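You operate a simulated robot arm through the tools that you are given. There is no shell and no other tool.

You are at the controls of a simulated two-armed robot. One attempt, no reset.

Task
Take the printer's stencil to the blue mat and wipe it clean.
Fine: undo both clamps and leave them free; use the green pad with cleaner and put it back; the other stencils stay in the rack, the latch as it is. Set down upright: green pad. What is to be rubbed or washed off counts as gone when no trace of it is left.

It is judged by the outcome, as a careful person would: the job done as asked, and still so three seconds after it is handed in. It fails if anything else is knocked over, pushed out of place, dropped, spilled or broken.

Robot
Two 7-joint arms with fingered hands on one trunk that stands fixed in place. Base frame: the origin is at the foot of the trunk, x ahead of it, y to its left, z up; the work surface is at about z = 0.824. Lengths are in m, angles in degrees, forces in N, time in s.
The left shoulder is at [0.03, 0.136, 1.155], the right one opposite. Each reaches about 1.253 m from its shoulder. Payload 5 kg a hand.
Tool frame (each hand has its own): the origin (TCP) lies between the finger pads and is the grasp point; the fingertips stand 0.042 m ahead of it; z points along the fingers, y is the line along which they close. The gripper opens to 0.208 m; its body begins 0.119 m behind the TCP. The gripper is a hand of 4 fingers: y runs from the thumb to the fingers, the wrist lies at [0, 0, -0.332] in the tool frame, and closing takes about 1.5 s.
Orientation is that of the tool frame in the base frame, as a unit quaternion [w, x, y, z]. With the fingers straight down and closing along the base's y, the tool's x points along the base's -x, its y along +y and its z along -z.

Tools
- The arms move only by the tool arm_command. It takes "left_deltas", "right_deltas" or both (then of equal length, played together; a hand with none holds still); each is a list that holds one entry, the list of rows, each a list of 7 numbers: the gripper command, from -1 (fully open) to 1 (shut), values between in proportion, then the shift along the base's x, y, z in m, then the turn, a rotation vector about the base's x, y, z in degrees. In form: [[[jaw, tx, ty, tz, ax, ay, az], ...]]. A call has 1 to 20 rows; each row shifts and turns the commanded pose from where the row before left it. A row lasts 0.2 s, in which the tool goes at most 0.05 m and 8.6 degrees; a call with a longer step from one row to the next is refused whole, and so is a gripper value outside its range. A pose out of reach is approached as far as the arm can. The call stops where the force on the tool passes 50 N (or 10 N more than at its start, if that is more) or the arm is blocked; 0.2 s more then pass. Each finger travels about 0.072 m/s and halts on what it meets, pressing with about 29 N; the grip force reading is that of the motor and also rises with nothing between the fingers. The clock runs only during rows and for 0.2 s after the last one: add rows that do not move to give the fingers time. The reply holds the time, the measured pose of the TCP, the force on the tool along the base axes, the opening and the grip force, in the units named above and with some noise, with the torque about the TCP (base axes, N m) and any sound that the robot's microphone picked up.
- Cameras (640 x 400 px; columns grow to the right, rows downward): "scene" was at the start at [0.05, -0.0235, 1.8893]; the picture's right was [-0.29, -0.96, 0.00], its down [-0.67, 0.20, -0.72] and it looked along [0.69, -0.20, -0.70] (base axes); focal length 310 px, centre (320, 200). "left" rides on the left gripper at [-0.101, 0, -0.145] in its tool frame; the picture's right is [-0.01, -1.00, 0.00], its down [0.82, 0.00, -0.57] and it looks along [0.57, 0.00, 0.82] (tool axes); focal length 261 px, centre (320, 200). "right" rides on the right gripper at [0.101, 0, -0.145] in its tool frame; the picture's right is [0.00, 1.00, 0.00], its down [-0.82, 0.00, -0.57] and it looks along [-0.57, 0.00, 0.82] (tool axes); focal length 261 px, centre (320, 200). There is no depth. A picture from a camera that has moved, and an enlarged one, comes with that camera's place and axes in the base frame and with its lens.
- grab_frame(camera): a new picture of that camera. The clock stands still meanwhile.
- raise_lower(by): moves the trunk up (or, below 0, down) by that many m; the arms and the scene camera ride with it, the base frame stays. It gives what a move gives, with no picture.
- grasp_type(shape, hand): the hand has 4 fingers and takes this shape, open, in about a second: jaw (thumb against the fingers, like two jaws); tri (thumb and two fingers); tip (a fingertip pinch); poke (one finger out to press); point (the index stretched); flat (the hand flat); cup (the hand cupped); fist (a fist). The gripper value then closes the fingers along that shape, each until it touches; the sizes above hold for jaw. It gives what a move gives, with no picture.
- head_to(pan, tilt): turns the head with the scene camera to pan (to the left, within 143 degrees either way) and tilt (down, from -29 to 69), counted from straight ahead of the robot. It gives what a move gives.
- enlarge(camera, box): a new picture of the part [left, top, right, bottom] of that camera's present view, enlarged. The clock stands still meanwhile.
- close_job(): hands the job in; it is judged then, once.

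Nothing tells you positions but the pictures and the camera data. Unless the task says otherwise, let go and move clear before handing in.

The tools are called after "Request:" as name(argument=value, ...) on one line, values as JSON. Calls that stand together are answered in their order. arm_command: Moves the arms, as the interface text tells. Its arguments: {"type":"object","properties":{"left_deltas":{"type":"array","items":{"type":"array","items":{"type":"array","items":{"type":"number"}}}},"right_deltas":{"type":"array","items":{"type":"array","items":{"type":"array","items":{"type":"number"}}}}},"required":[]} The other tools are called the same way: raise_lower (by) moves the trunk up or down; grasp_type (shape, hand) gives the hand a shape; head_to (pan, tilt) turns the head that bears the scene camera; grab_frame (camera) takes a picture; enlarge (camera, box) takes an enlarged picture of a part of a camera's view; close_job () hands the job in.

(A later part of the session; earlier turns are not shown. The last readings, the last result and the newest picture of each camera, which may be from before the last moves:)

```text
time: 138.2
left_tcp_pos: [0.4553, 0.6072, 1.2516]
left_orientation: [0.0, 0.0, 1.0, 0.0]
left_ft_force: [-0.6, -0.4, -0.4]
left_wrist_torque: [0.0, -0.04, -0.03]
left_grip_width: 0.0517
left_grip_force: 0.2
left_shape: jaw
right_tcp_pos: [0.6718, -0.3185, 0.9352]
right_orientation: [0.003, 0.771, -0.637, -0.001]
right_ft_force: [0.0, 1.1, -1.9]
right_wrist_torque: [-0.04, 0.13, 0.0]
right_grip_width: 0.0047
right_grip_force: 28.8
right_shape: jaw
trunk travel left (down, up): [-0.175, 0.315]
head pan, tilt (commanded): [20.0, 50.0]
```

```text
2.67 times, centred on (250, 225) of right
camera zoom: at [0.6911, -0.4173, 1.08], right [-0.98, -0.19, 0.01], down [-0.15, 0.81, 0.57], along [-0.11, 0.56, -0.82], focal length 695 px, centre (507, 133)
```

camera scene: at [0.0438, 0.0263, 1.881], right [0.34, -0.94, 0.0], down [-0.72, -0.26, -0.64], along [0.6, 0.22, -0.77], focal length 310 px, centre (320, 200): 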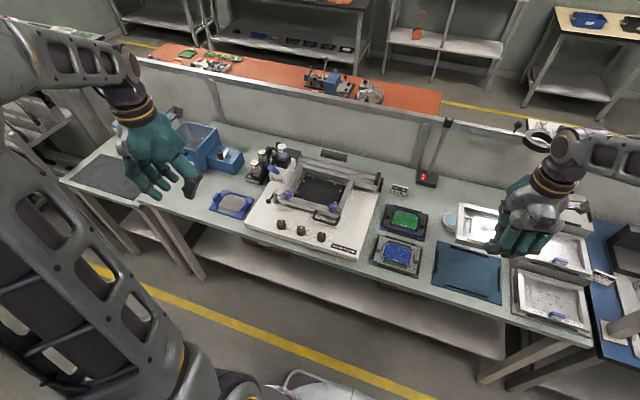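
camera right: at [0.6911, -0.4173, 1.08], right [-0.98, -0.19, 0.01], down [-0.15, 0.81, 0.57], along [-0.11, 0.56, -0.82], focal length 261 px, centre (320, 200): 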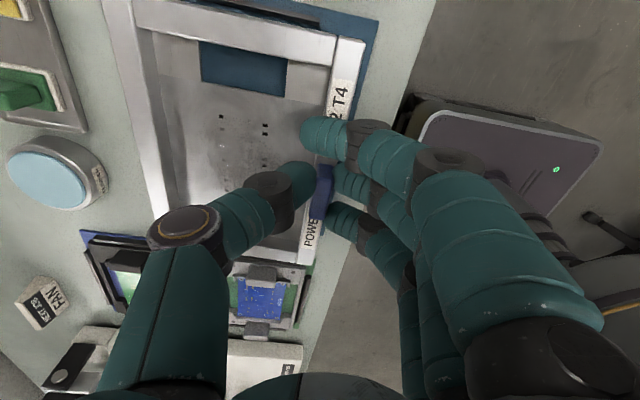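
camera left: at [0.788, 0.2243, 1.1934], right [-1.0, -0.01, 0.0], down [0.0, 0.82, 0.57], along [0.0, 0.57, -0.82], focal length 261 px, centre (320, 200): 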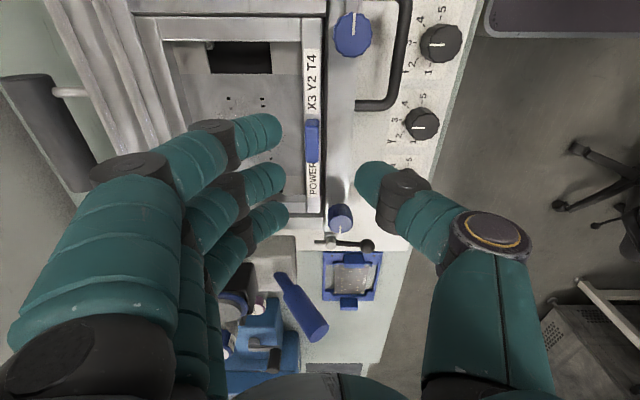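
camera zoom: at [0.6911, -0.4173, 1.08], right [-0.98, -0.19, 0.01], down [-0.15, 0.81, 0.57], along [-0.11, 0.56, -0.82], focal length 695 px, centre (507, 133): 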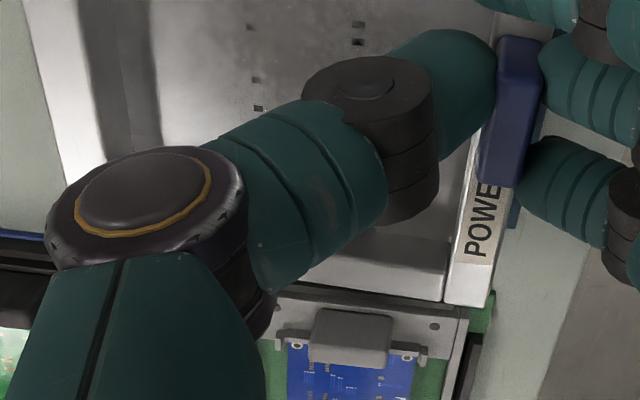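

Well aligned: edges at y −0.409…−0.2005 inside the rails at −0.412…−0.1985. I nudge 2.5 mm in +x and lower gently.

Request:
arm_command(right_deltas=[[[1, 0.0015, -0.0003, -0.006, 0, 0, -0.2], [1, 0.001, -0.0003, -0.008, 0, 0, -0.2], [1, 0, 0, -0.008, 0, 0, 0], [1, 0, 0, -0.006, 0, 0, 0], [1, 0, 0, -0.004, 0, 0, 0], [1, 0, 0, 0, 0, 0, 0]]])

Request:
enlarge(camera="scene", box=[445, 230, 515, 290])

Request:
enlarge(camera="right", box=[90, 0, 390, 110])

```text
time: 139.6
left_tcp_pos: [0.4546, 0.6067, 1.2512]
left_orientation: [0.0, 0.0, 1.0, 0.0]
left_ft_force: [0.1, -0.5, -0.1]
left_wrist_torque: [-0.01, 0.0, -0.01]
left_grip_width: 0.0518
left_grip_force: 0.1
left_shape: jaw
right_tcp_pos: [0.6761, -0.3186, 0.9035]
right_orientation: [0.003, 0.769, -0.64, -0.001]
right_ft_force: [0.7, 0.1, -2.4]
right_wrist_torque: [-0.03, 0.15, -0.01]
right_grip_width: 0.0046
right_grip_force: 29.2
right_shape: jaw
trunk travel left (down, up): [-0.175, 0.315]
head pan, tilt (commanded): [20.0, 50.0]
```

```text
6.67 times, centred on (480, 260) of scene
camera zoom: at [0.0437, 0.0263, 1.881], right [0.34, -0.94, 0.0], down [-0.72, -0.26, -0.64], along [0.6, 0.22, -0.77], focal length 2069 px, centre (-747, -200)
```

zoom: 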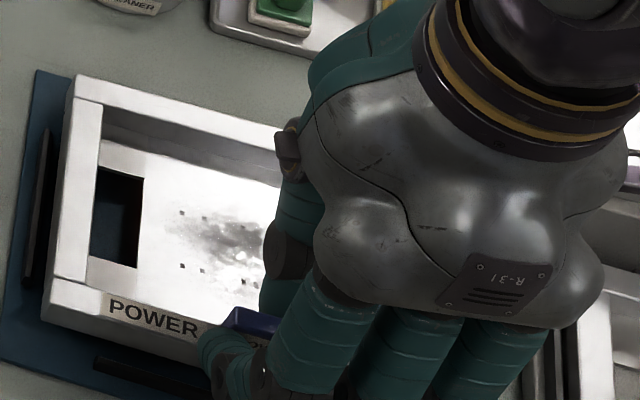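

```text
2.13 times, centred on (240, 55) of right
camera zoom: at [0.6938, -0.4175, 1.0479], right [-0.98, -0.18, 0.01], down [-0.14, 0.81, 0.57], along [-0.11, 0.56, -0.82], focal length 556 px, centre (491, 509)
```

zoom: 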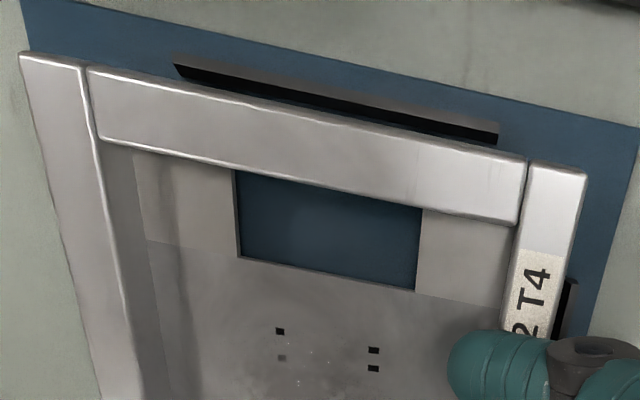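

Request:
arm_command(right_deltas=[[[1, 0, 0, -0.004, 0, 0, 0], [1, 0, 0, -0.004, 0, 0, 0], [1, 0, 0, 0, 0, 0, 0]]])

Request:
enlarge(camera="scene", box=[445, 230, 515, 290])

```text
time: 140.4
left_tcp_pos: [0.4554, 0.6067, 1.2508]
left_orientation: [0.0, 0.0, 1.0, 0.0]
left_ft_force: [0.9, 0.3, 0.7]
left_wrist_torque: [0.01, 0.0, -0.01]
left_grip_width: 0.0516
left_grip_force: 0.1
left_shape: jaw
right_tcp_pos: [0.6757, -0.3165, 0.8965]
right_orientation: [0.002, 0.769, -0.64, -0.001]
right_ft_force: [-0.6, -0.2, -3.4]
right_wrist_torque: [-0.06, 0.16, 0.0]
right_grip_width: 0.0049
right_grip_force: 28.7
right_shape: jaw
trunk travel left (down, up): [-0.175, 0.315]
head pan, tilt (commanded): [20.0, 50.0]
```

```text
6.67 times, centred on (480, 260) of scene
camera zoom: at [0.0438, 0.0263, 1.881], right [0.34, -0.94, 0.0], down [-0.72, -0.26, -0.64], along [0.6, 0.22, -0.77], focal length 2069 px, centre (-747, -200)
```

zoom: 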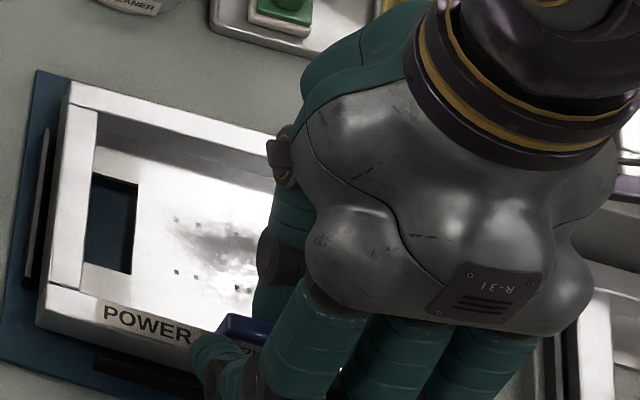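

Request:
arm_command(right_deltas=[[[1, 0, 0, -0.003, 0, 0, 0], [1, 0, 0, -0.002, 0, 0, 0], [1, 0, 0, 0, 0, 0, 0]]])

Request:
arm_command(right_deltas=[[[1, 0, 0, -0.002, 0, 0, 0], [1, 0, 0, 0, 0, 0, 0]]])

Request:
enlarge(camera="scene", box=[440, 230, 520, 300])

Request:
enlarge(camera="right", box=[90, 0, 390, 110])

```text
time: 141.2
left_tcp_pos: [0.4551, 0.6081, 1.2516]
left_orientation: [0.0, 0.0, 1.0, -0.001]
left_ft_force: [0.1, -0.3, 0.2]
left_wrist_torque: [0.03, -0.02, -0.03]
left_grip_width: 0.0515
left_grip_force: 0.0
left_shape: jaw
right_tcp_pos: [0.6757, -0.3173, 0.8901]
right_orientation: [0.003, 0.769, -0.639, 0.0]
right_ft_force: [-3.2, 0.2, -1.7]
right_wrist_torque: [0.03, 0.21, 0.06]
right_grip_width: 0.0046
right_grip_force: 29.2
right_shape: jaw
trunk travel left (down, up): [-0.175, 0.315]
head pan, tilt (commanded): [20.0, 50.0]
```

```text
time: 141.8
left_tcp_pos: [0.4546, 0.6074, 1.2515]
left_orientation: [0.0, 0.0, 1.0, 0.001]
left_ft_force: [-0.1, 0.6, -0.2]
left_wrist_torque: [-0.02, 0.03, -0.01]
left_grip_width: 0.0516
left_grip_force: 0.0
left_shape: jaw
right_tcp_pos: [0.675, -0.3183, 0.8885]
right_orientation: [0.002, 0.769, -0.64, -0.001]
right_ft_force: [-4.3, 1.0, -2.2]
right_wrist_torque: [0.02, 0.2, 0.13]
right_grip_width: 0.0047
right_grip_force: 29.0
right_shape: jaw
trunk travel left (down, up): [-0.175, 0.315]
head pan, tilt (commanded): [20.0, 50.0]
```

```text
5.71 times, centred on (480, 265) of scene
camera zoom: at [0.0433, 0.0263, 1.881], right [0.34, -0.94, 0.0], down [-0.72, -0.26, -0.64], along [0.6, 0.22, -0.77], focal length 1773 px, centre (-594, -171)
```

zoom: 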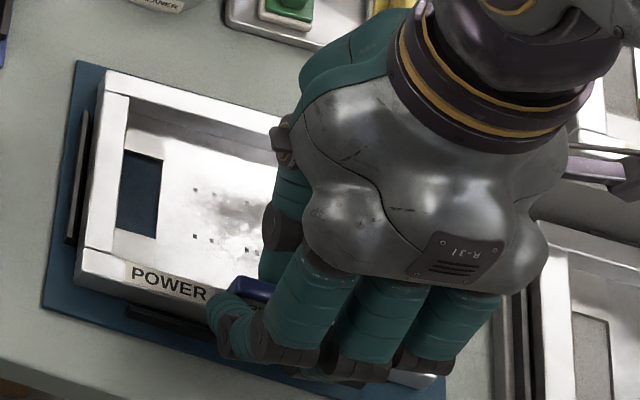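

```text
2.13 times, centred on (240, 55) of right
camera zoom: at [0.6935, -0.4171, 1.0331], right [-0.98, -0.18, 0.01], down [-0.14, 0.81, 0.57], along [-0.11, 0.56, -0.82], focal length 556 px, centre (491, 509)
```

zoom: 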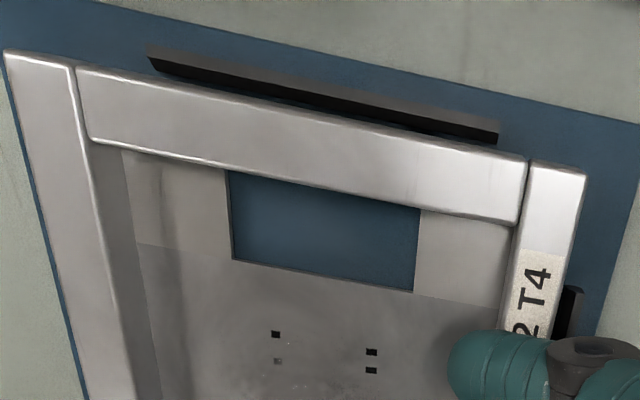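

The rear edge seems to catch on the rear rail. I lift slightly, shift 3 mm toward the robot and lower again.

Request:
arm_command(right_deltas=[[[1, 0, 0, 0.006, 0, 0, 0], [1, -0.003, 0, 0, 0, 0, 0], [1, 0, 0, -0.004, 0, 0, 0], [1, 0, 0, -0.003, 0, 0, 0], [1, 0, 0, 0, 0, 0, 0]]])

Request:
enlarge(camera="scene", box=[440, 230, 520, 300])

Request:
enlarge(camera="right", box=[90, 0, 390, 110])

```text
time: 143.0
left_tcp_pos: [0.4562, 0.6079, 1.251]
left_orientation: [0.0, 0.0, 1.0, 0.0]
left_ft_force: [-0.2, -1.1, 0.3]
left_wrist_torque: [-0.01, -0.02, 0.01]
left_grip_width: 0.0517
left_grip_force: 0.1
left_shape: jaw
right_tcp_pos: [0.6733, -0.3176, 0.887]
right_orientation: [0.002, 0.768, -0.64, -0.001]
right_ft_force: [-0.7, 0.6, -2.0]
right_wrist_torque: [0.04, 0.08, 0.03]
right_grip_width: 0.0048
right_grip_force: 29.1
right_shape: jaw
trunk travel left (down, up): [-0.175, 0.315]
head pan, tilt (commanded): [20.0, 50.0]
```

```text
5.71 times, centred on (480, 265) of scene
camera zoom: at [0.0439, 0.0263, 1.881], right [0.34, -0.94, 0.0], down [-0.72, -0.26, -0.64], along [0.6, 0.22, -0.77], focal length 1773 px, centre (-594, -171)
```

zoom: 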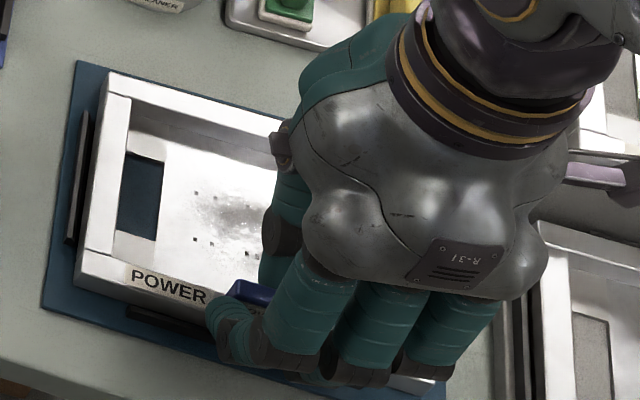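

```text
2.13 times, centred on (240, 55) of right
camera zoom: at [0.6912, -0.4174, 1.0317], right [-0.98, -0.18, 0.01], down [-0.14, 0.81, 0.57], along [-0.11, 0.56, -0.82], focal length 556 px, centre (491, 509)
```

zoom: 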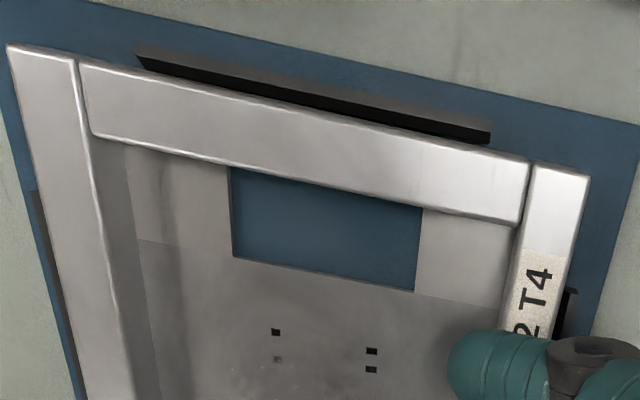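

Request:
arm_command(right_deltas=[[[1, 0, 0, -0.003, 0, 0, 0], [1, 0, 0, 0, 0, 0, 0]]])

Request:
arm_command(right_deltas=[[[1, 0, 0, -0.002, 0, 0, 0], [1, 0, 0, 0, 0, 0, 0]]])

Request:
enlarge(camera="scene", box=[440, 230, 520, 300])

Request:
enlarge(camera="right", box=[90, 0, 390, 110])

```text
time: 143.6
left_tcp_pos: [0.4542, 0.6074, 1.2529]
left_orientation: [0.0, 0.0, 1.0, -0.001]
left_ft_force: [-0.1, -0.1, -1.0]
left_wrist_torque: [0.04, -0.01, 0.0]
left_grip_width: 0.0516
left_grip_force: 0.2
left_shape: jaw
right_tcp_pos: [0.673, -0.3184, 0.8857]
right_orientation: [0.002, 0.769, -0.64, 0.001]
right_ft_force: [0.2, 0.0, 14.8]
right_wrist_torque: [0.16, 0.18, 0.09]
right_grip_width: 0.0055
right_grip_force: 28.8
right_shape: jaw
trunk travel left (down, up): [-0.175, 0.315]
head pan, tilt (commanded): [20.0, 50.0]
```

```text
time: 144.2
left_tcp_pos: [0.4542, 0.6082, 1.2513]
left_orientation: [0.001, -0.001, 1.0, 0.0]
left_ft_force: [0.7, -0.5, -0.3]
left_wrist_torque: [0.0, 0.02, -0.02]
left_grip_width: 0.0515
left_grip_force: 0.0
left_shape: jaw
right_tcp_pos: [0.6732, -0.3187, 0.8857]
right_orientation: [0.001, 0.769, -0.639, 0.001]
right_ft_force: [2.6, -1.4, 29.1]
right_wrist_torque: [0.22, 0.23, 0.12]
right_grip_width: 0.0062
right_grip_force: 28.4
right_shape: jaw
trunk travel left (down, up): [-0.175, 0.315]
head pan, tilt (commanded): [20.0, 50.0]
```

```text
5.71 times, centred on (480, 265) of scene
camera zoom: at [0.0417, 0.0272, 1.8813], right [0.34, -0.94, 0.0], down [-0.72, -0.26, -0.64], along [0.6, 0.22, -0.77], focal length 1773 px, centre (-594, -171)
```

zoom: 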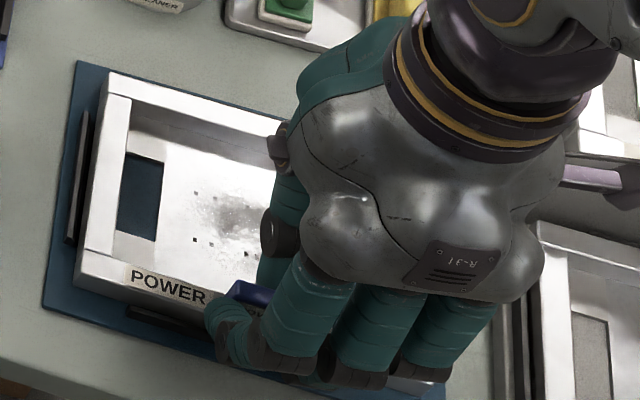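

```text
2.13 times, centred on (240, 55) of right
camera zoom: at [0.6904, -0.4171, 1.0293], right [-0.98, -0.18, 0.0], down [-0.15, 0.81, 0.57], along [-0.1, 0.56, -0.82], focal length 556 px, centre (491, 509)
```

zoom: 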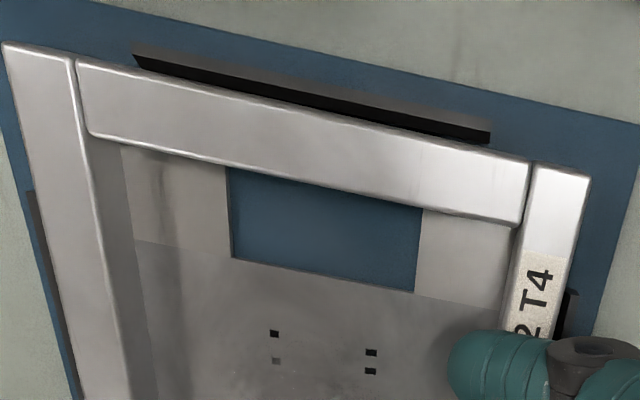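

The stencil is seated flat within the rails. I relieve the pressure, release the tab and move the right hand up and away.

Request:
arm_command(right_deltas=[[[1, 0, 0, 0.0025, 0, 0, 0], [0.5, 0, 0, 0, 0, 0, 0], [0.5, 0, 0, 0, 0, 0, 0], [0.5, 0, 0, 0, 0, 0, 0], [0.5, 0, 0, 0, 0, 0, 0], [0.5, 0, 0, 0.02, 0, 0, 0], [0.5, 0, 0, 0.03, 0, 0, 0], [0.5, 0, 0, 0.04, 0, 0, 0], [0.5, 0, 0, 0.04, 0, 0, 0], [0.5, 0, 0, 0.04, 0, 0, 0], [0.5, 0, 0, 0.04, 0, 0, 0], [0.5, 0, 0, 0.03, 0, 0, 0], [0.5, 0, 0, 0, 0, 0, 0]]])

Request:
grab_frame(camera="right")

Request:
enlarge(camera="scene", box=[420, 200, 540, 310])

```text
time: 147.0
left_tcp_pos: [0.4559, 0.6079, 1.2517]
left_orientation: [0.0, -0.001, 1.0, 0.0]
left_ft_force: [0.8, -0.4, -0.4]
left_wrist_torque: [0.04, 0.06, -0.01]
left_grip_width: 0.0519
left_grip_force: 0.2
left_shape: jaw
right_tcp_pos: [0.6727, -0.32, 1.1255]
right_orientation: [0.004, 0.769, -0.64, -0.002]
right_ft_force: [-0.8, -0.2, -0.1]
right_wrist_torque: [0.01, 0.0, 0.01]
right_grip_width: 0.0517
right_grip_force: 0.1
right_shape: jaw
trunk travel left (down, up): [-0.175, 0.315]
head pan, tilt (commanded): [20.0, 50.0]
```

```text
taken
camera right: at [0.6912, -0.4185, 1.2694], right [-0.98, -0.18, 0.01], down [-0.14, 0.81, 0.57], along [-0.11, 0.56, -0.82], focal length 261 px, centre (320, 200)
```

right: 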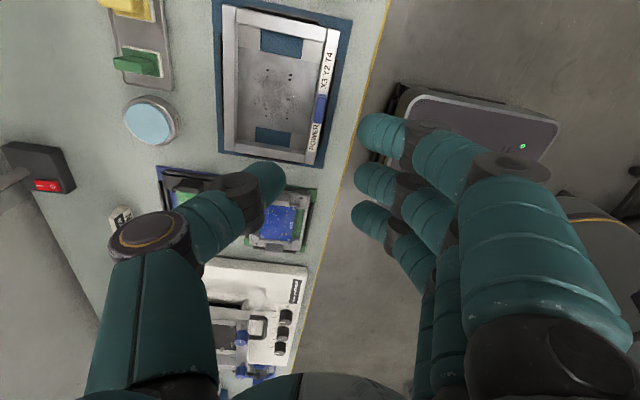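

```text
3.64 times, centred on (480, 255) of scene
camera zoom: at [0.0442, 0.0259, 1.881], right [0.34, -0.94, 0.0], down [-0.72, -0.26, -0.64], along [0.6, 0.22, -0.77], focal length 1128 px, centre (-262, 0)
```

zoom: 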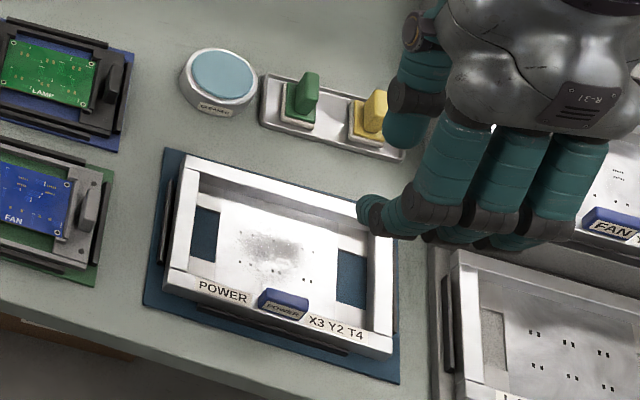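

The stencil lies square on the mat. Now I look closely at the paste residue, the green pad and the cleaner dish.

Request:
enlarge(camera="right", box=[215, 0, 355, 170])

Request:
enlarge(camera="scene", box=[465, 235, 525, 300])

Request:
enlarge(camera="scene", box=[462, 208, 532, 248])

Request:
enlarge(camera="right", box=[90, 0, 220, 160])

```text
2.35 times, centred on (285, 85) of right
camera zoom: at [0.6912, -0.4185, 1.2694], right [-0.98, -0.18, 0.01], down [-0.14, 0.81, 0.57], along [-0.11, 0.56, -0.82], focal length 613 px, centre (402, 471)
```

zoom: 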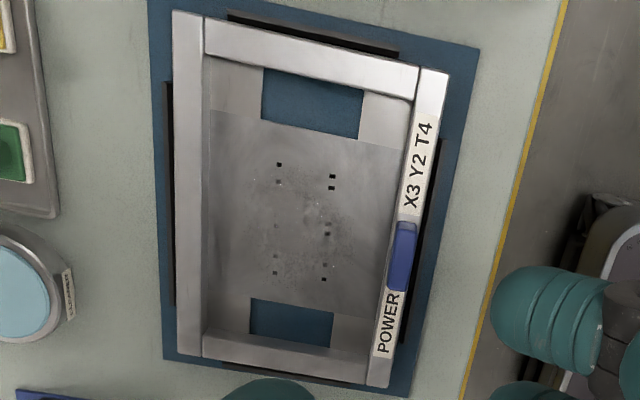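

```text
6.15 times, centred on (495, 268) of scene
camera zoom: at [0.0442, 0.0259, 1.881], right [0.34, -0.94, 0.0], down [-0.72, -0.26, -0.64], along [0.6, 0.22, -0.77], focal length 1910 px, centre (-757, -215)
```

zoom: 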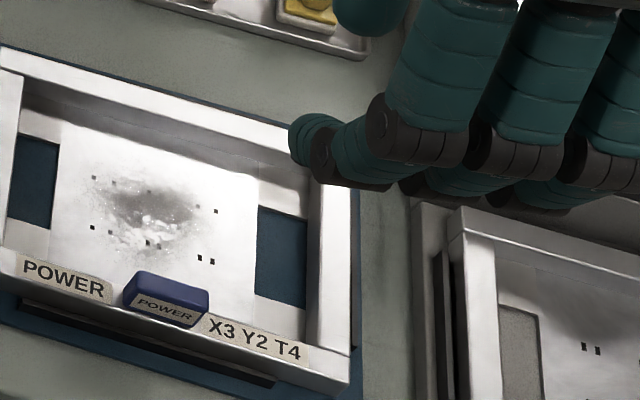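

```text
9.14 times, centred on (497, 228) of scene
camera zoom: at [0.0442, 0.0259, 1.881], right [0.34, -0.94, 0.0], down [-0.72, -0.26, -0.64], along [0.6, 0.22, -0.77], focal length 2837 px, centre (-1298, -56)
```

zoom: 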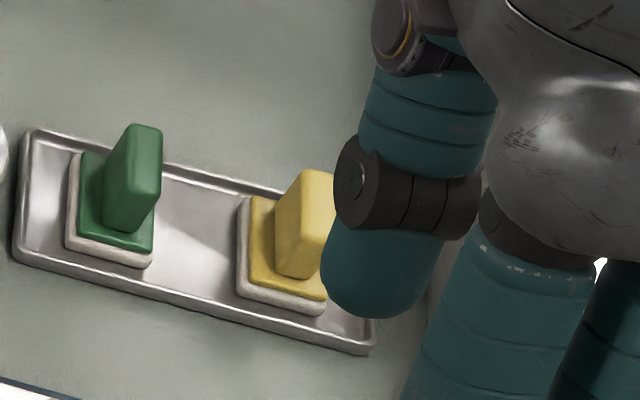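

```text
2.50 times, centred on (155, 80) of right
camera zoom: at [0.6912, -0.4185, 1.2694], right [-0.98, -0.18, 0.01], down [-0.14, 0.81, 0.57], along [-0.11, 0.56, -0.82], focal length 652 px, centre (732, 500)
```

zoom: 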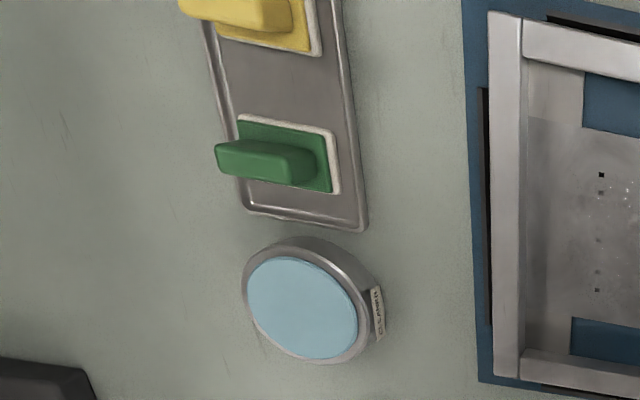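

The residue is a grey smear around the apertures in the middle of the foil. The green pad is a block handle on a square base near (0.938, −0.318). I turn the right hand to face forward and look at the pad closely.

Request:
arm_command(right_deltas=[[[0.3, 0.01, 0.003, 0, 0, 0, -8.4], [0.3, 0.01, 0.003, 0, 0, 0, -8.4], [0.3, 0.01, 0.003, 0, 0, 0, -8.4], [0.3, 0.01, 0.003, 0, 0, 0, -8.4], [0.3, 0.01, 0.003, 0, 0, 0, -8.4], [0.3, 0.01, 0.003, 0, 0, 0, -8.4], [0.3, 0.01, 0.003, 0, 0, 0, -8.4], [0.3, 0.01, 0.003, 0, 0, 0, -8.4], [0.3, 0.01, 0.003, 0, 0, 0, -8.4], [0.3, 0.01, 0.003, 0, 0, 0, -8.4], [0.3, 0.01, 0.003, 0, 0, 0, -8.4], [0.3, 0.01, 0.003, 0, 0, 0, -8.1], [0.3, 0, 0, 0, 0, 0, 0]]])

Request:
grab_frame(camera="right")

Request:
enlarge(camera="right", box=[240, 140, 400, 260])

Request:
enlarge(camera="scene", box=[440, 200, 530, 310])

```text
time: 149.8
left_tcp_pos: [0.4546, 0.6068, 1.2512]
left_orientation: [0.0, 0.0, 1.0, 0.0]
left_ft_force: [0.3, -0.1, -0.5]
left_wrist_torque: [0.01, 0.04, -0.03]
left_grip_width: 0.0517
left_grip_force: 0.0
left_shape: jaw
right_tcp_pos: [0.7933, -0.282, 1.1246]
right_orientation: [0.0, 0.001, 1.0, 0.003]
right_ft_force: [-0.6, 0.1, -0.3]
right_wrist_torque: [0.0, -0.01, 0.01]
right_grip_width: 0.0723
right_grip_force: 0.0
right_shape: jaw
trunk travel left (down, up): [-0.175, 0.315]
head pan, tilt (commanded): [20.0, 50.0]
```

```text
taken
camera right: at [0.6915, -0.2834, 1.2695], right [0.01, 1.0, 0.01], down [0.82, -0.01, 0.57], along [0.57, 0.0, -0.82], focal length 261 px, centre (320, 200)
```

right: 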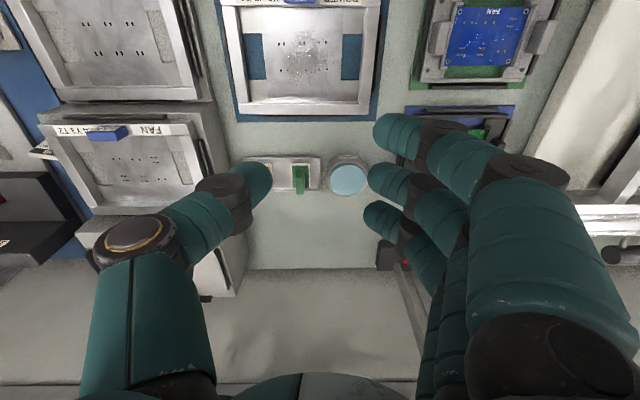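

```text
3.33 times, centred on (320, 200) of right
camera zoom: at [0.6915, -0.2834, 1.2695], right [0.01, 1.0, 0.01], down [0.82, -0.01, 0.57], along [0.57, 0.0, -0.82], focal length 869 px, centre (320, 200)
```

zoom: 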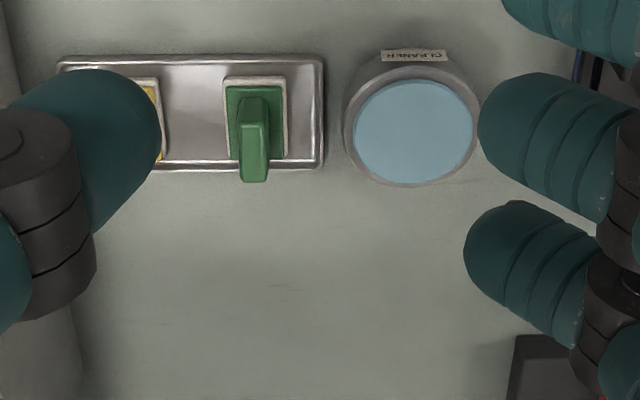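

```text
3.64 times, centred on (485, 255) of scene
camera zoom: at [0.0432, 0.026, 1.8811], right [0.34, -0.94, 0.0], down [-0.72, -0.26, -0.64], along [0.6, 0.22, -0.77], focal length 1128 px, centre (-280, 0)
```

zoom: 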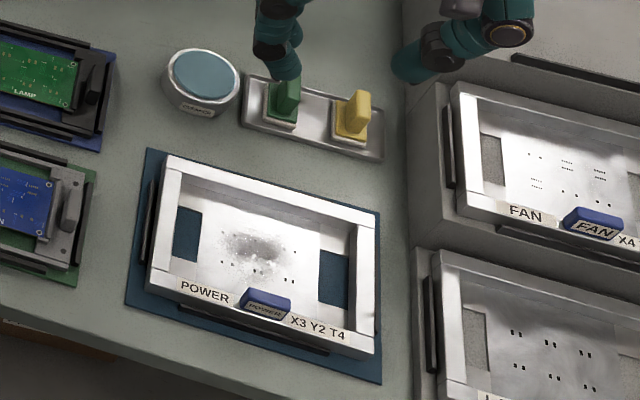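

Request:
arm_command(right_deltas=[[[0, 0.005, -0.02, -0.04, 0, 0, 0], [0, 0.005, -0.018, -0.04, 0, 0, 0], [0, 0, 0, -0.02, 0, 0, 0], [0, 0, 0, 0, 0, 0, 0]]])

Request:
grab_frame(camera="right")

Request:
enlarge(camera="right", box=[260, 170, 420, 290])

Request:
enlarge(camera="scene", box=[485, 205, 525, 235])

```text
time: 150.8
left_tcp_pos: [0.4554, 0.6063, 1.2519]
left_orientation: [0.0, 0.0, 1.0, 0.001]
left_ft_force: [0.6, -0.5, 1.4]
left_wrist_torque: [0.01, 0.04, 0.02]
left_grip_width: 0.0519
left_grip_force: 0.0
left_shape: jaw
right_tcp_pos: [0.802, -0.3188, 1.0252]
right_orientation: [-0.001, 0.0, 1.0, 0.003]
right_ft_force: [0.1, -0.7, 0.4]
right_wrist_torque: [0.02, -0.02, 0.0]
right_grip_width: 0.1028
right_grip_force: 0.1
right_shape: jaw
trunk travel left (down, up): [-0.175, 0.315]
head pan, tilt (commanded): [20.0, 50.0]
```

```text
taken
camera right: at [0.7011, -0.3201, 1.1693], right [0.0, 1.0, 0.01], down [0.82, -0.01, 0.57], along [0.57, 0.0, -0.82], focal length 261 px, centre (320, 200)
```

right: 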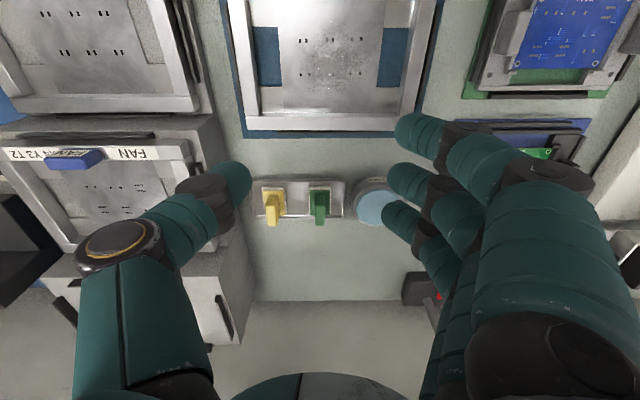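

```text
3.33 times, centred on (340, 230) of right
camera zoom: at [0.7011, -0.3201, 1.1693], right [0.0, 1.0, 0.01], down [0.82, -0.01, 0.57], along [0.57, 0.0, -0.82], focal length 869 px, centre (253, 100)
```

zoom: 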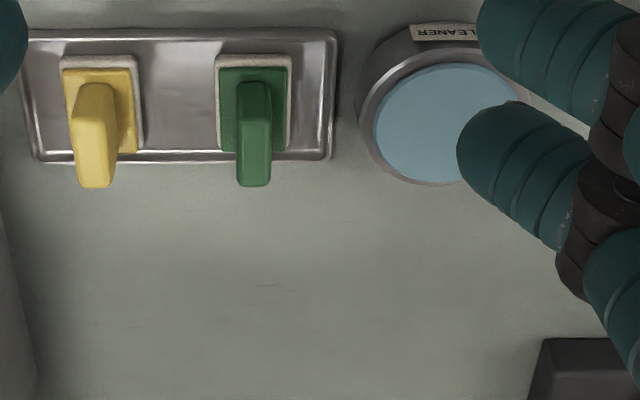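

```text
13.33 times, centred on (505, 220) of scene
camera zoom: at [0.0434, 0.026, 1.8811], right [0.34, -0.94, 0.0], down [-0.72, -0.26, -0.64], along [0.6, 0.22, -0.77], focal length 4138 px, centre (-2147, -67)
```

zoom: 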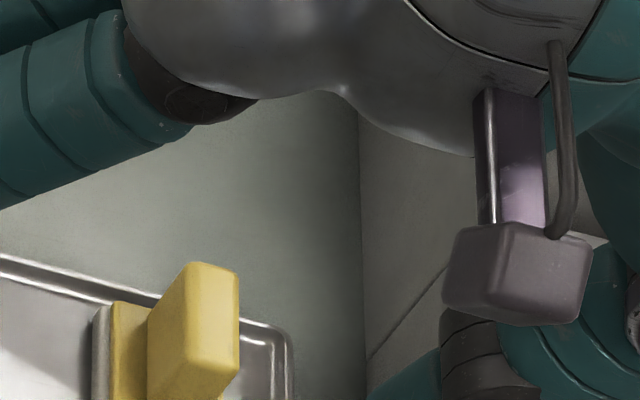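

The handle is thin in y (about 14 mm), long in x, up to z ≈ 0.89; it lies just beyond the arm's vertical-hand reach, so I tilt the hand 15° forward and move above it with a narrow opening.

Request:
arm_command(right_deltas=[[[0.4, 0.01, 0, 0.01, 0, -7.5, 0], [0.55, 0.03, 0, 0, 0, -7.5, 0], [0.55, 0.035, 0, -0.01, 0, 0, 0], [0.55, 0.025, -0.001, -0.015, 0, 0, 0], [0.55, 0, 0, 0, 0, 0, 0], [0.55, 0, 0, 0, 0, 0, 0]]])

Request:
grab_frame(camera="right")

Request:
enlarge(camera="right", box=[230, 100, 430, 240])

Request:
enlarge(camera="scene", box=[450, 170, 550, 260])

```text
time: 152.2
left_tcp_pos: [0.4564, 0.606, 1.2516]
left_orientation: [0.001, 0.0, 1.0, 0.001]
left_ft_force: [0.1, -0.2, -0.1]
left_wrist_torque: [-0.02, 0.04, -0.01]
left_grip_width: 0.0516
left_grip_force: 0.1
left_shape: jaw
right_tcp_pos: [0.9021, -0.3215, 1.01]
right_orientation: [0.129, 0.0, 0.992, 0.003]
right_ft_force: [-0.6, -0.3, -1.1]
right_wrist_torque: [-0.01, -0.01, 0.01]
right_grip_width: 0.0476
right_grip_force: 0.0
right_shape: jaw
trunk travel left (down, up): [-0.175, 0.315]
head pan, tilt (commanded): [20.0, 50.0]
```

```text
taken
camera right: at [0.7675, -0.3225, 1.1245], right [0.0, 1.0, 0.01], down [0.65, -0.01, 0.76], along [0.76, 0.0, -0.65], focal length 261 px, centre (320, 200)
```

right: 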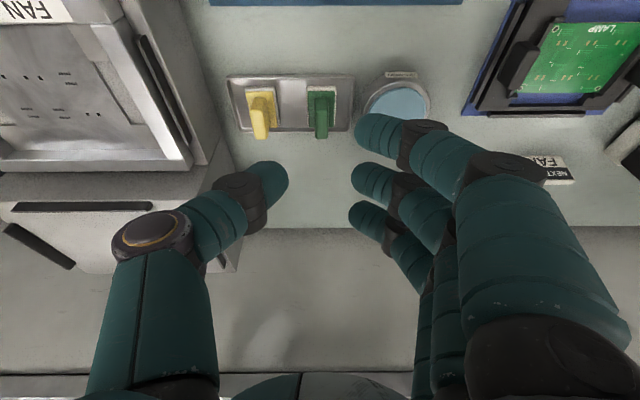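

```text
2.86 times, centred on (330, 170) of right
camera zoom: at [0.7675, -0.3225, 1.1245], right [0.0, 1.0, 0.01], down [0.65, -0.01, 0.76], along [0.76, 0.0, -0.65], focal length 745 px, centre (291, 286)
```

zoom: 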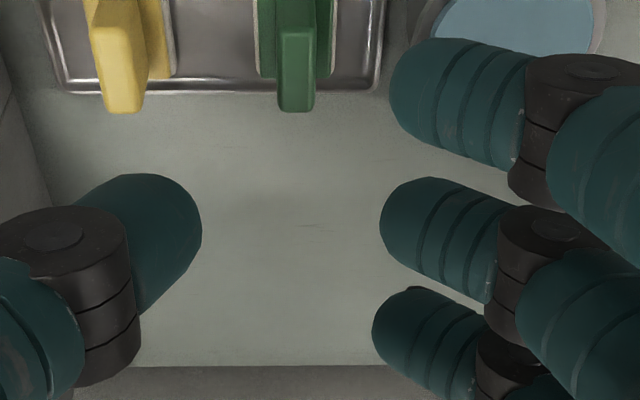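

```text
4.44 times, centred on (500, 215) of scene
camera zoom: at [0.0442, 0.0263, 1.881], right [0.34, -0.94, 0.0], down [-0.72, -0.26, -0.64], along [0.6, 0.22, -0.77], focal length 1379 px, centre (-480, 133)
```

zoom: 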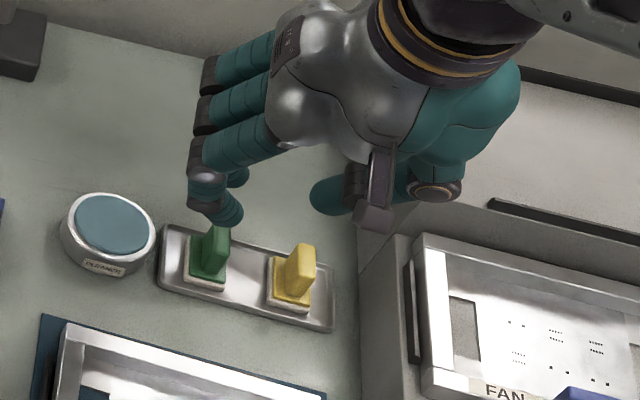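

Request:
enlarge(camera="right", box=[220, 50, 440, 190])

```text
2.86 times, centred on (330, 120) of right
camera zoom: at [0.7675, -0.3225, 1.1245], right [0.0, 1.0, 0.01], down [0.65, -0.01, 0.76], along [0.76, 0.0, -0.65], focal length 745 px, centre (291, 429)
```

zoom: 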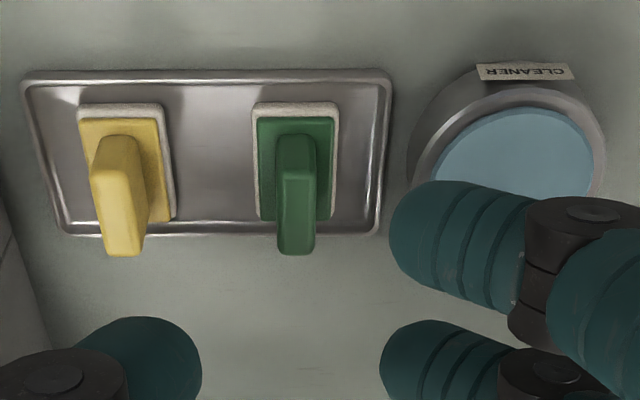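

The green handle spans about x 0.917–0.950, z 0.845–0.879 at y = −0.320; the dish's rim is close on one side and the yellow pad on the other. I narrow the opening to about 31 mm and come down partway to check the alignment.

Request:
arm_command(right_deltas=[[[0.7, 0.012, 0.0008, 0, 0, 0, 0], [0.7, 0.011, 0.0005, -0.01, 0, 0, 0], [0.7, 0, 0, -0.03, 0, 0, 0], [0.7, 0, 0, -0.025, 0, 0, 0], [0.7, 0, 0, 0, 0, 0, 0]]])

Request:
grab_frame(camera="right")

Request:
enlarge(camera="right", box=[220, 90, 440, 240])

Request:
enlarge(camera="scene", box=[460, 180, 540, 250])

```text
time: 153.4
left_tcp_pos: [0.4542, 0.6066, 1.2512]
left_orientation: [0.0, -0.001, 1.0, 0.001]
left_ft_force: [-0.5, 0.1, 0.4]
left_wrist_torque: [0.0, -0.07, 0.01]
left_grip_width: 0.0517
left_grip_force: 0.0
left_shape: jaw
right_tcp_pos: [0.9246, -0.3201, 0.9475]
right_orientation: [0.13, 0.0, 0.992, 0.002]
right_ft_force: [0.5, -0.1, 0.8]
right_wrist_torque: [0.01, -0.05, 0.01]
right_grip_width: 0.0319
right_grip_force: 0.1
right_shape: jaw
trunk travel left (down, up): [-0.175, 0.315]
head pan, tilt (commanded): [20.0, 50.0]
```

```text
taken
camera right: at [0.7892, -0.3207, 1.0602], right [0.0, 1.0, 0.01], down [0.65, -0.01, 0.76], along [0.76, 0.0, -0.65], focal length 261 px, centre (320, 200)
```

right: 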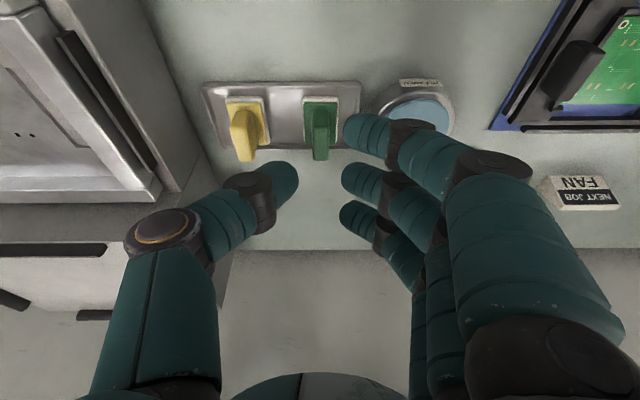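

```text
2.67 times, centred on (330, 165) of right
camera zoom: at [0.7892, -0.3207, 1.0602], right [0.0, 1.0, 0.01], down [0.65, -0.01, 0.76], along [0.76, 0.0, -0.65], focal length 695 px, centre (293, 293)
```

zoom: 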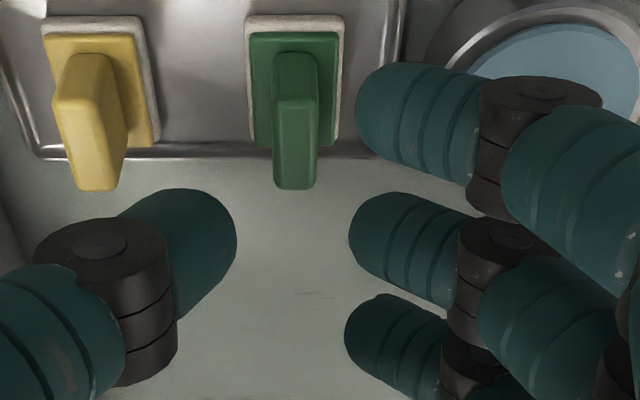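

```text
5.71 times, centred on (500, 215) of scene
camera zoom: at [0.043, 0.0264, 1.8811], right [0.34, -0.94, 0.0], down [-0.72, -0.26, -0.64], along [0.6, 0.22, -0.77], focal length 1773 px, centre (-709, 114)
```

zoom: 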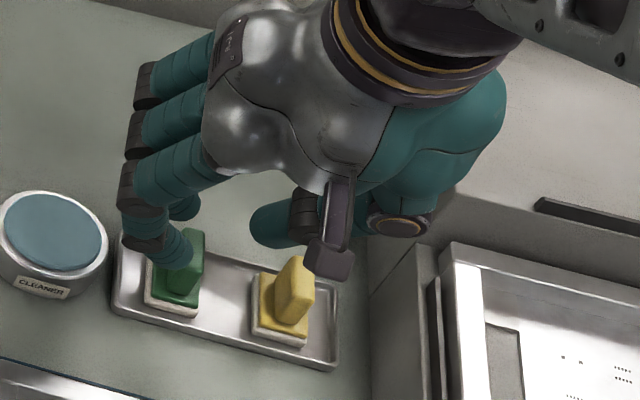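

Request:
arm_command(right_deltas=[[[0.7, 0, 0, -0.02, 0, 0, 0], [0.7, 0, 0, -0.02, 0, 0, 0], [0.7, 0, 0, -0.012, 0, 0, 0], [0.7, 0, 0, 0, 0, 0, 0]]])

Request:
enlarge(camera="right", box=[220, 90, 440, 240])

Request:
enlarge(camera="scene", box=[460, 180, 540, 250])

```text
time: 154.4
left_tcp_pos: [0.4551, 0.6066, 1.2514]
left_orientation: [0.0, 0.001, 1.0, 0.0]
left_ft_force: [-0.2, 0.0, 0.2]
left_wrist_torque: [-0.04, 0.0, 0.0]
left_grip_width: 0.0517
left_grip_force: 0.0
left_shape: jaw
right_tcp_pos: [0.9263, -0.3199, 0.8938]
right_orientation: [0.13, 0.0, 0.991, 0.002]
right_ft_force: [-0.4, -0.2, 0.2]
right_wrist_torque: [-0.02, 0.0, -0.01]
right_grip_width: 0.0317
right_grip_force: 0.2
right_shape: jaw
trunk travel left (down, up): [-0.175, 0.315]
head pan, tilt (commanded): [20.0, 50.0]
```

```text
2.67 times, centred on (330, 165) of right
camera zoom: at [0.7902, -0.321, 1.007], right [0.0, 1.0, 0.01], down [0.65, -0.01, 0.76], along [0.76, 0.0, -0.65], focal length 695 px, centre (293, 293)
```

zoom: 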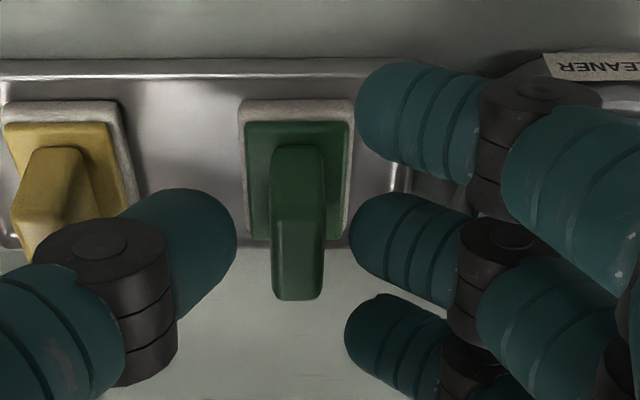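

```text
5.71 times, centred on (500, 215) of scene
camera zoom: at [0.0435, 0.0265, 1.8811], right [0.34, -0.94, 0.0], down [-0.72, -0.26, -0.64], along [0.6, 0.22, -0.77], focal length 1773 px, centre (-709, 114)
```

zoom: 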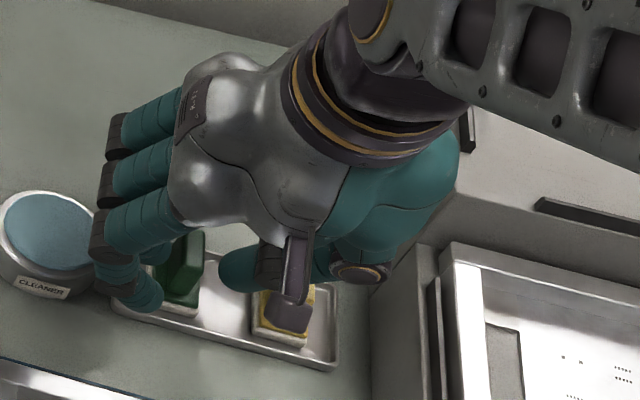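

Request:
arm_command(right_deltas=[[[1, 0, 0, 0, 0, 0, 0], [1, 0, 0, 0, 0, 0, 0], [1, 0, 0, 0, 0, 0, 0], [1, 0, 0, 0, 0, 0, 0], [1, 0, 0, 0, 0, 0, 0]]])

Request:
enlarge(camera="right", box=[220, 90, 440, 240])

```text
time: 155.6
left_tcp_pos: [0.4549, 0.6079, 1.2508]
left_orientation: [0.0, 0.001, 1.0, 0.0]
left_ft_force: [-0.4, 0.3, 0.7]
left_wrist_torque: [-0.03, -0.01, -0.02]
left_grip_width: 0.0516
left_grip_force: 0.1
left_shape: jaw
right_tcp_pos: [0.9261, -0.3205, 0.8942]
right_orientation: [0.13, 0.0, 0.992, 0.002]
right_ft_force: [0.4, 1.7, 3.7]
right_wrist_torque: [0.09, -0.11, 0.01]
right_grip_width: 0.0027
right_grip_force: 29.1
right_shape: jaw
trunk travel left (down, up): [-0.175, 0.315]
head pan, tilt (commanded): [20.0, 50.0]
```

```text
2.67 times, centred on (330, 165) of right
camera zoom: at [0.7903, -0.3207, 1.0074], right [0.0, 1.0, 0.01], down [0.65, -0.01, 0.76], along [0.76, 0.0, -0.65], focal length 695 px, centre (293, 293)
```

zoom: 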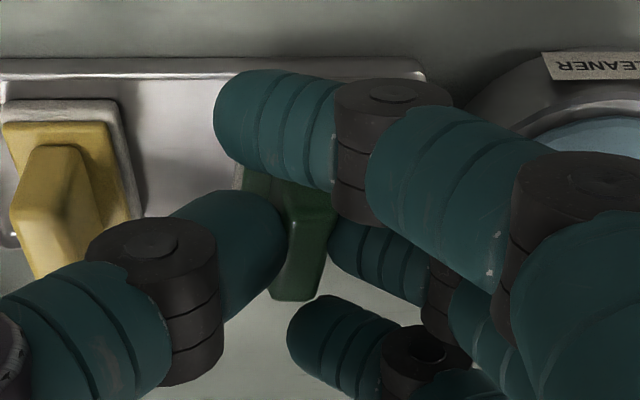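

Request:
arm_command(right_deltas=[[[1, 0, 0, 0.006, 0, 0, 0], [1, 0, 0, 0.01, 0, 0, 0], [1, 0, 0, 0.012, 0, 0, 0], [1, 0, 0, 0.012, 0, 0, 0], [1, 0, 0, 0, 0, 0, 0]]])

Request:
enlarge(camera="right", box=[220, 90, 440, 240])

Request:
enlarge(camera="scene", box=[460, 180, 540, 250])

```text
time: 156.8
left_tcp_pos: [0.4552, 0.6066, 1.2499]
left_orientation: [0.0, 0.0, 1.0, 0.0]
left_ft_force: [0.2, -0.3, 0.2]
left_wrist_torque: [0.01, 0.04, 0.02]
left_grip_width: 0.0518
left_grip_force: 0.1
left_shape: jaw
right_tcp_pos: [0.9262, -0.3194, 0.9331]
right_orientation: [0.129, 0.0, 0.992, 0.002]
right_ft_force: [0.1, -0.8, -0.9]
right_wrist_torque: [0.03, 0.01, 0.01]
right_grip_width: 0.001
right_grip_force: 28.9
right_shape: jaw
trunk travel left (down, up): [-0.175, 0.315]
head pan, tilt (commanded): [20.0, 50.0]
```

```text
2.67 times, centred on (330, 165) of right
camera zoom: at [0.7913, -0.3212, 1.0465], right [0.0, 1.0, 0.01], down [0.65, -0.01, 0.76], along [0.76, 0.0, -0.65], focal length 695 px, centre (293, 293)
```

zoom: 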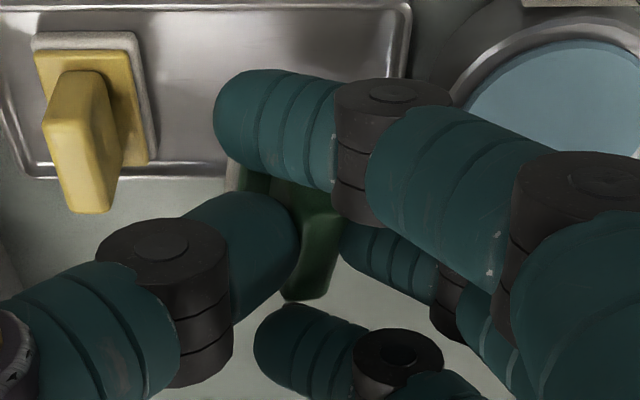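

```text
5.71 times, centred on (500, 215) of scene
camera zoom: at [0.0442, 0.0262, 1.881], right [0.34, -0.94, 0.0], down [-0.72, -0.26, -0.64], along [0.6, 0.22, -0.77], focal length 1773 px, centre (-709, 114)
```

zoom: 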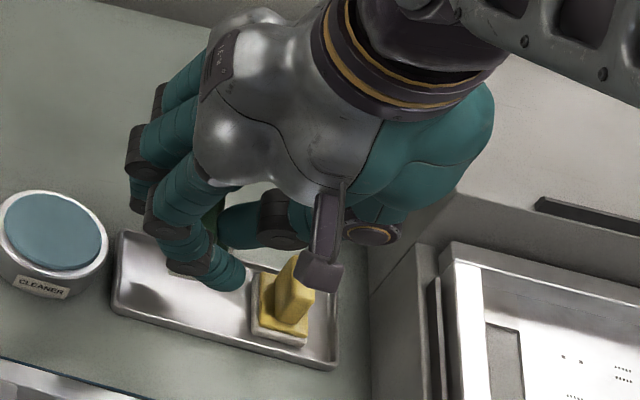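

The green pad is out of the tray. I bring the left hand around as a second camera to see how the pad sits in the grip.

Request:
arm_command(left_deltas=[[[-1, 0.0232, -0.0376, -0.007, 0, 0, 6.43], [-1, 0.0232, -0.0376, -0.007, 0, 0, 6.43], [-1, 0.0232, -0.0376, -0.007, 0, 0, 6.43], [-1, 0.0232, -0.0376, -0.007, 0, 0, 6.43], [-1, 0.0232, -0.0376, -0.007, 0, 0, 6.43], [-1, 0.0232, -0.0376, -0.007, 0, 0, 6.43], [-1, 0.0232, -0.0376, -0.007, 0, 0, 6.43], [-1, 0.0232, -0.0376, -0.007, 0, 0, 6.43], [-1, 0.0232, -0.0376, -0.007, 0, 0, 6.43], [-1, 0.0232, -0.0376, -0.007, 0, 0, 6.43], [-1, 0.0232, -0.0376, -0.007, 0, 0, 6.43], [-1, 0.0232, -0.0376, -0.007, 0, 0, 6.43], [-1, 0.0232, -0.0376, -0.007, 0, 0, 6.43], [-1, 0.0232, -0.0376, -0.007, 0, 0, 6.43]]])

Request:
grab_frame(camera="left")

Request:
grab_frame(camera="scene")

```text
time: 159.8
left_tcp_pos: [0.7822, 0.0774, 1.1496]
left_orientation: [-0.001, 0.707, -0.707, -0.001]
left_ft_force: [0.5, -1.8, 0.5]
left_wrist_torque: [0.16, 0.17, -0.01]
left_grip_width: 0.2078
left_grip_force: 0.1
left_shape: jaw
right_tcp_pos: [0.9269, -0.3238, 0.9298]
right_orientation: [0.128, 0.0, 0.992, 0.003]
right_ft_force: [-0.5, -2.7, -1.9]
right_wrist_torque: [0.37, -0.1, 0.11]
right_grip_width: 0.0011
right_grip_force: 28.6
right_shape: jaw
trunk travel left (down, up): [-0.175, 0.315]
head pan, tilt (commanded): [20.0, 50.0]
```

```text
taken
camera left: at [0.7802, 0.1784, 1.2966], right [1.0, 0.01, 0.0], down [0.01, -0.82, 0.57], along [0.0, -0.57, -0.82], focal length 261 px, centre (320, 200)
```

left: 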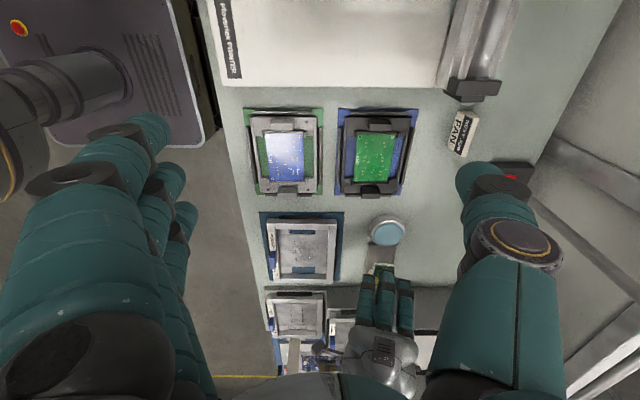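

```text
taken
camera scene: at [0.0458, 0.0223, 1.8809], right [0.34, -0.94, 0.0], down [-0.72, -0.26, -0.64], along [0.6, 0.22, -0.77], focal length 310 px, centre (320, 200)
```

scene: 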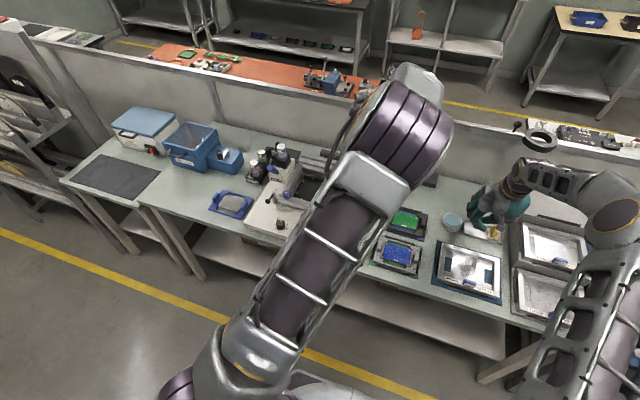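

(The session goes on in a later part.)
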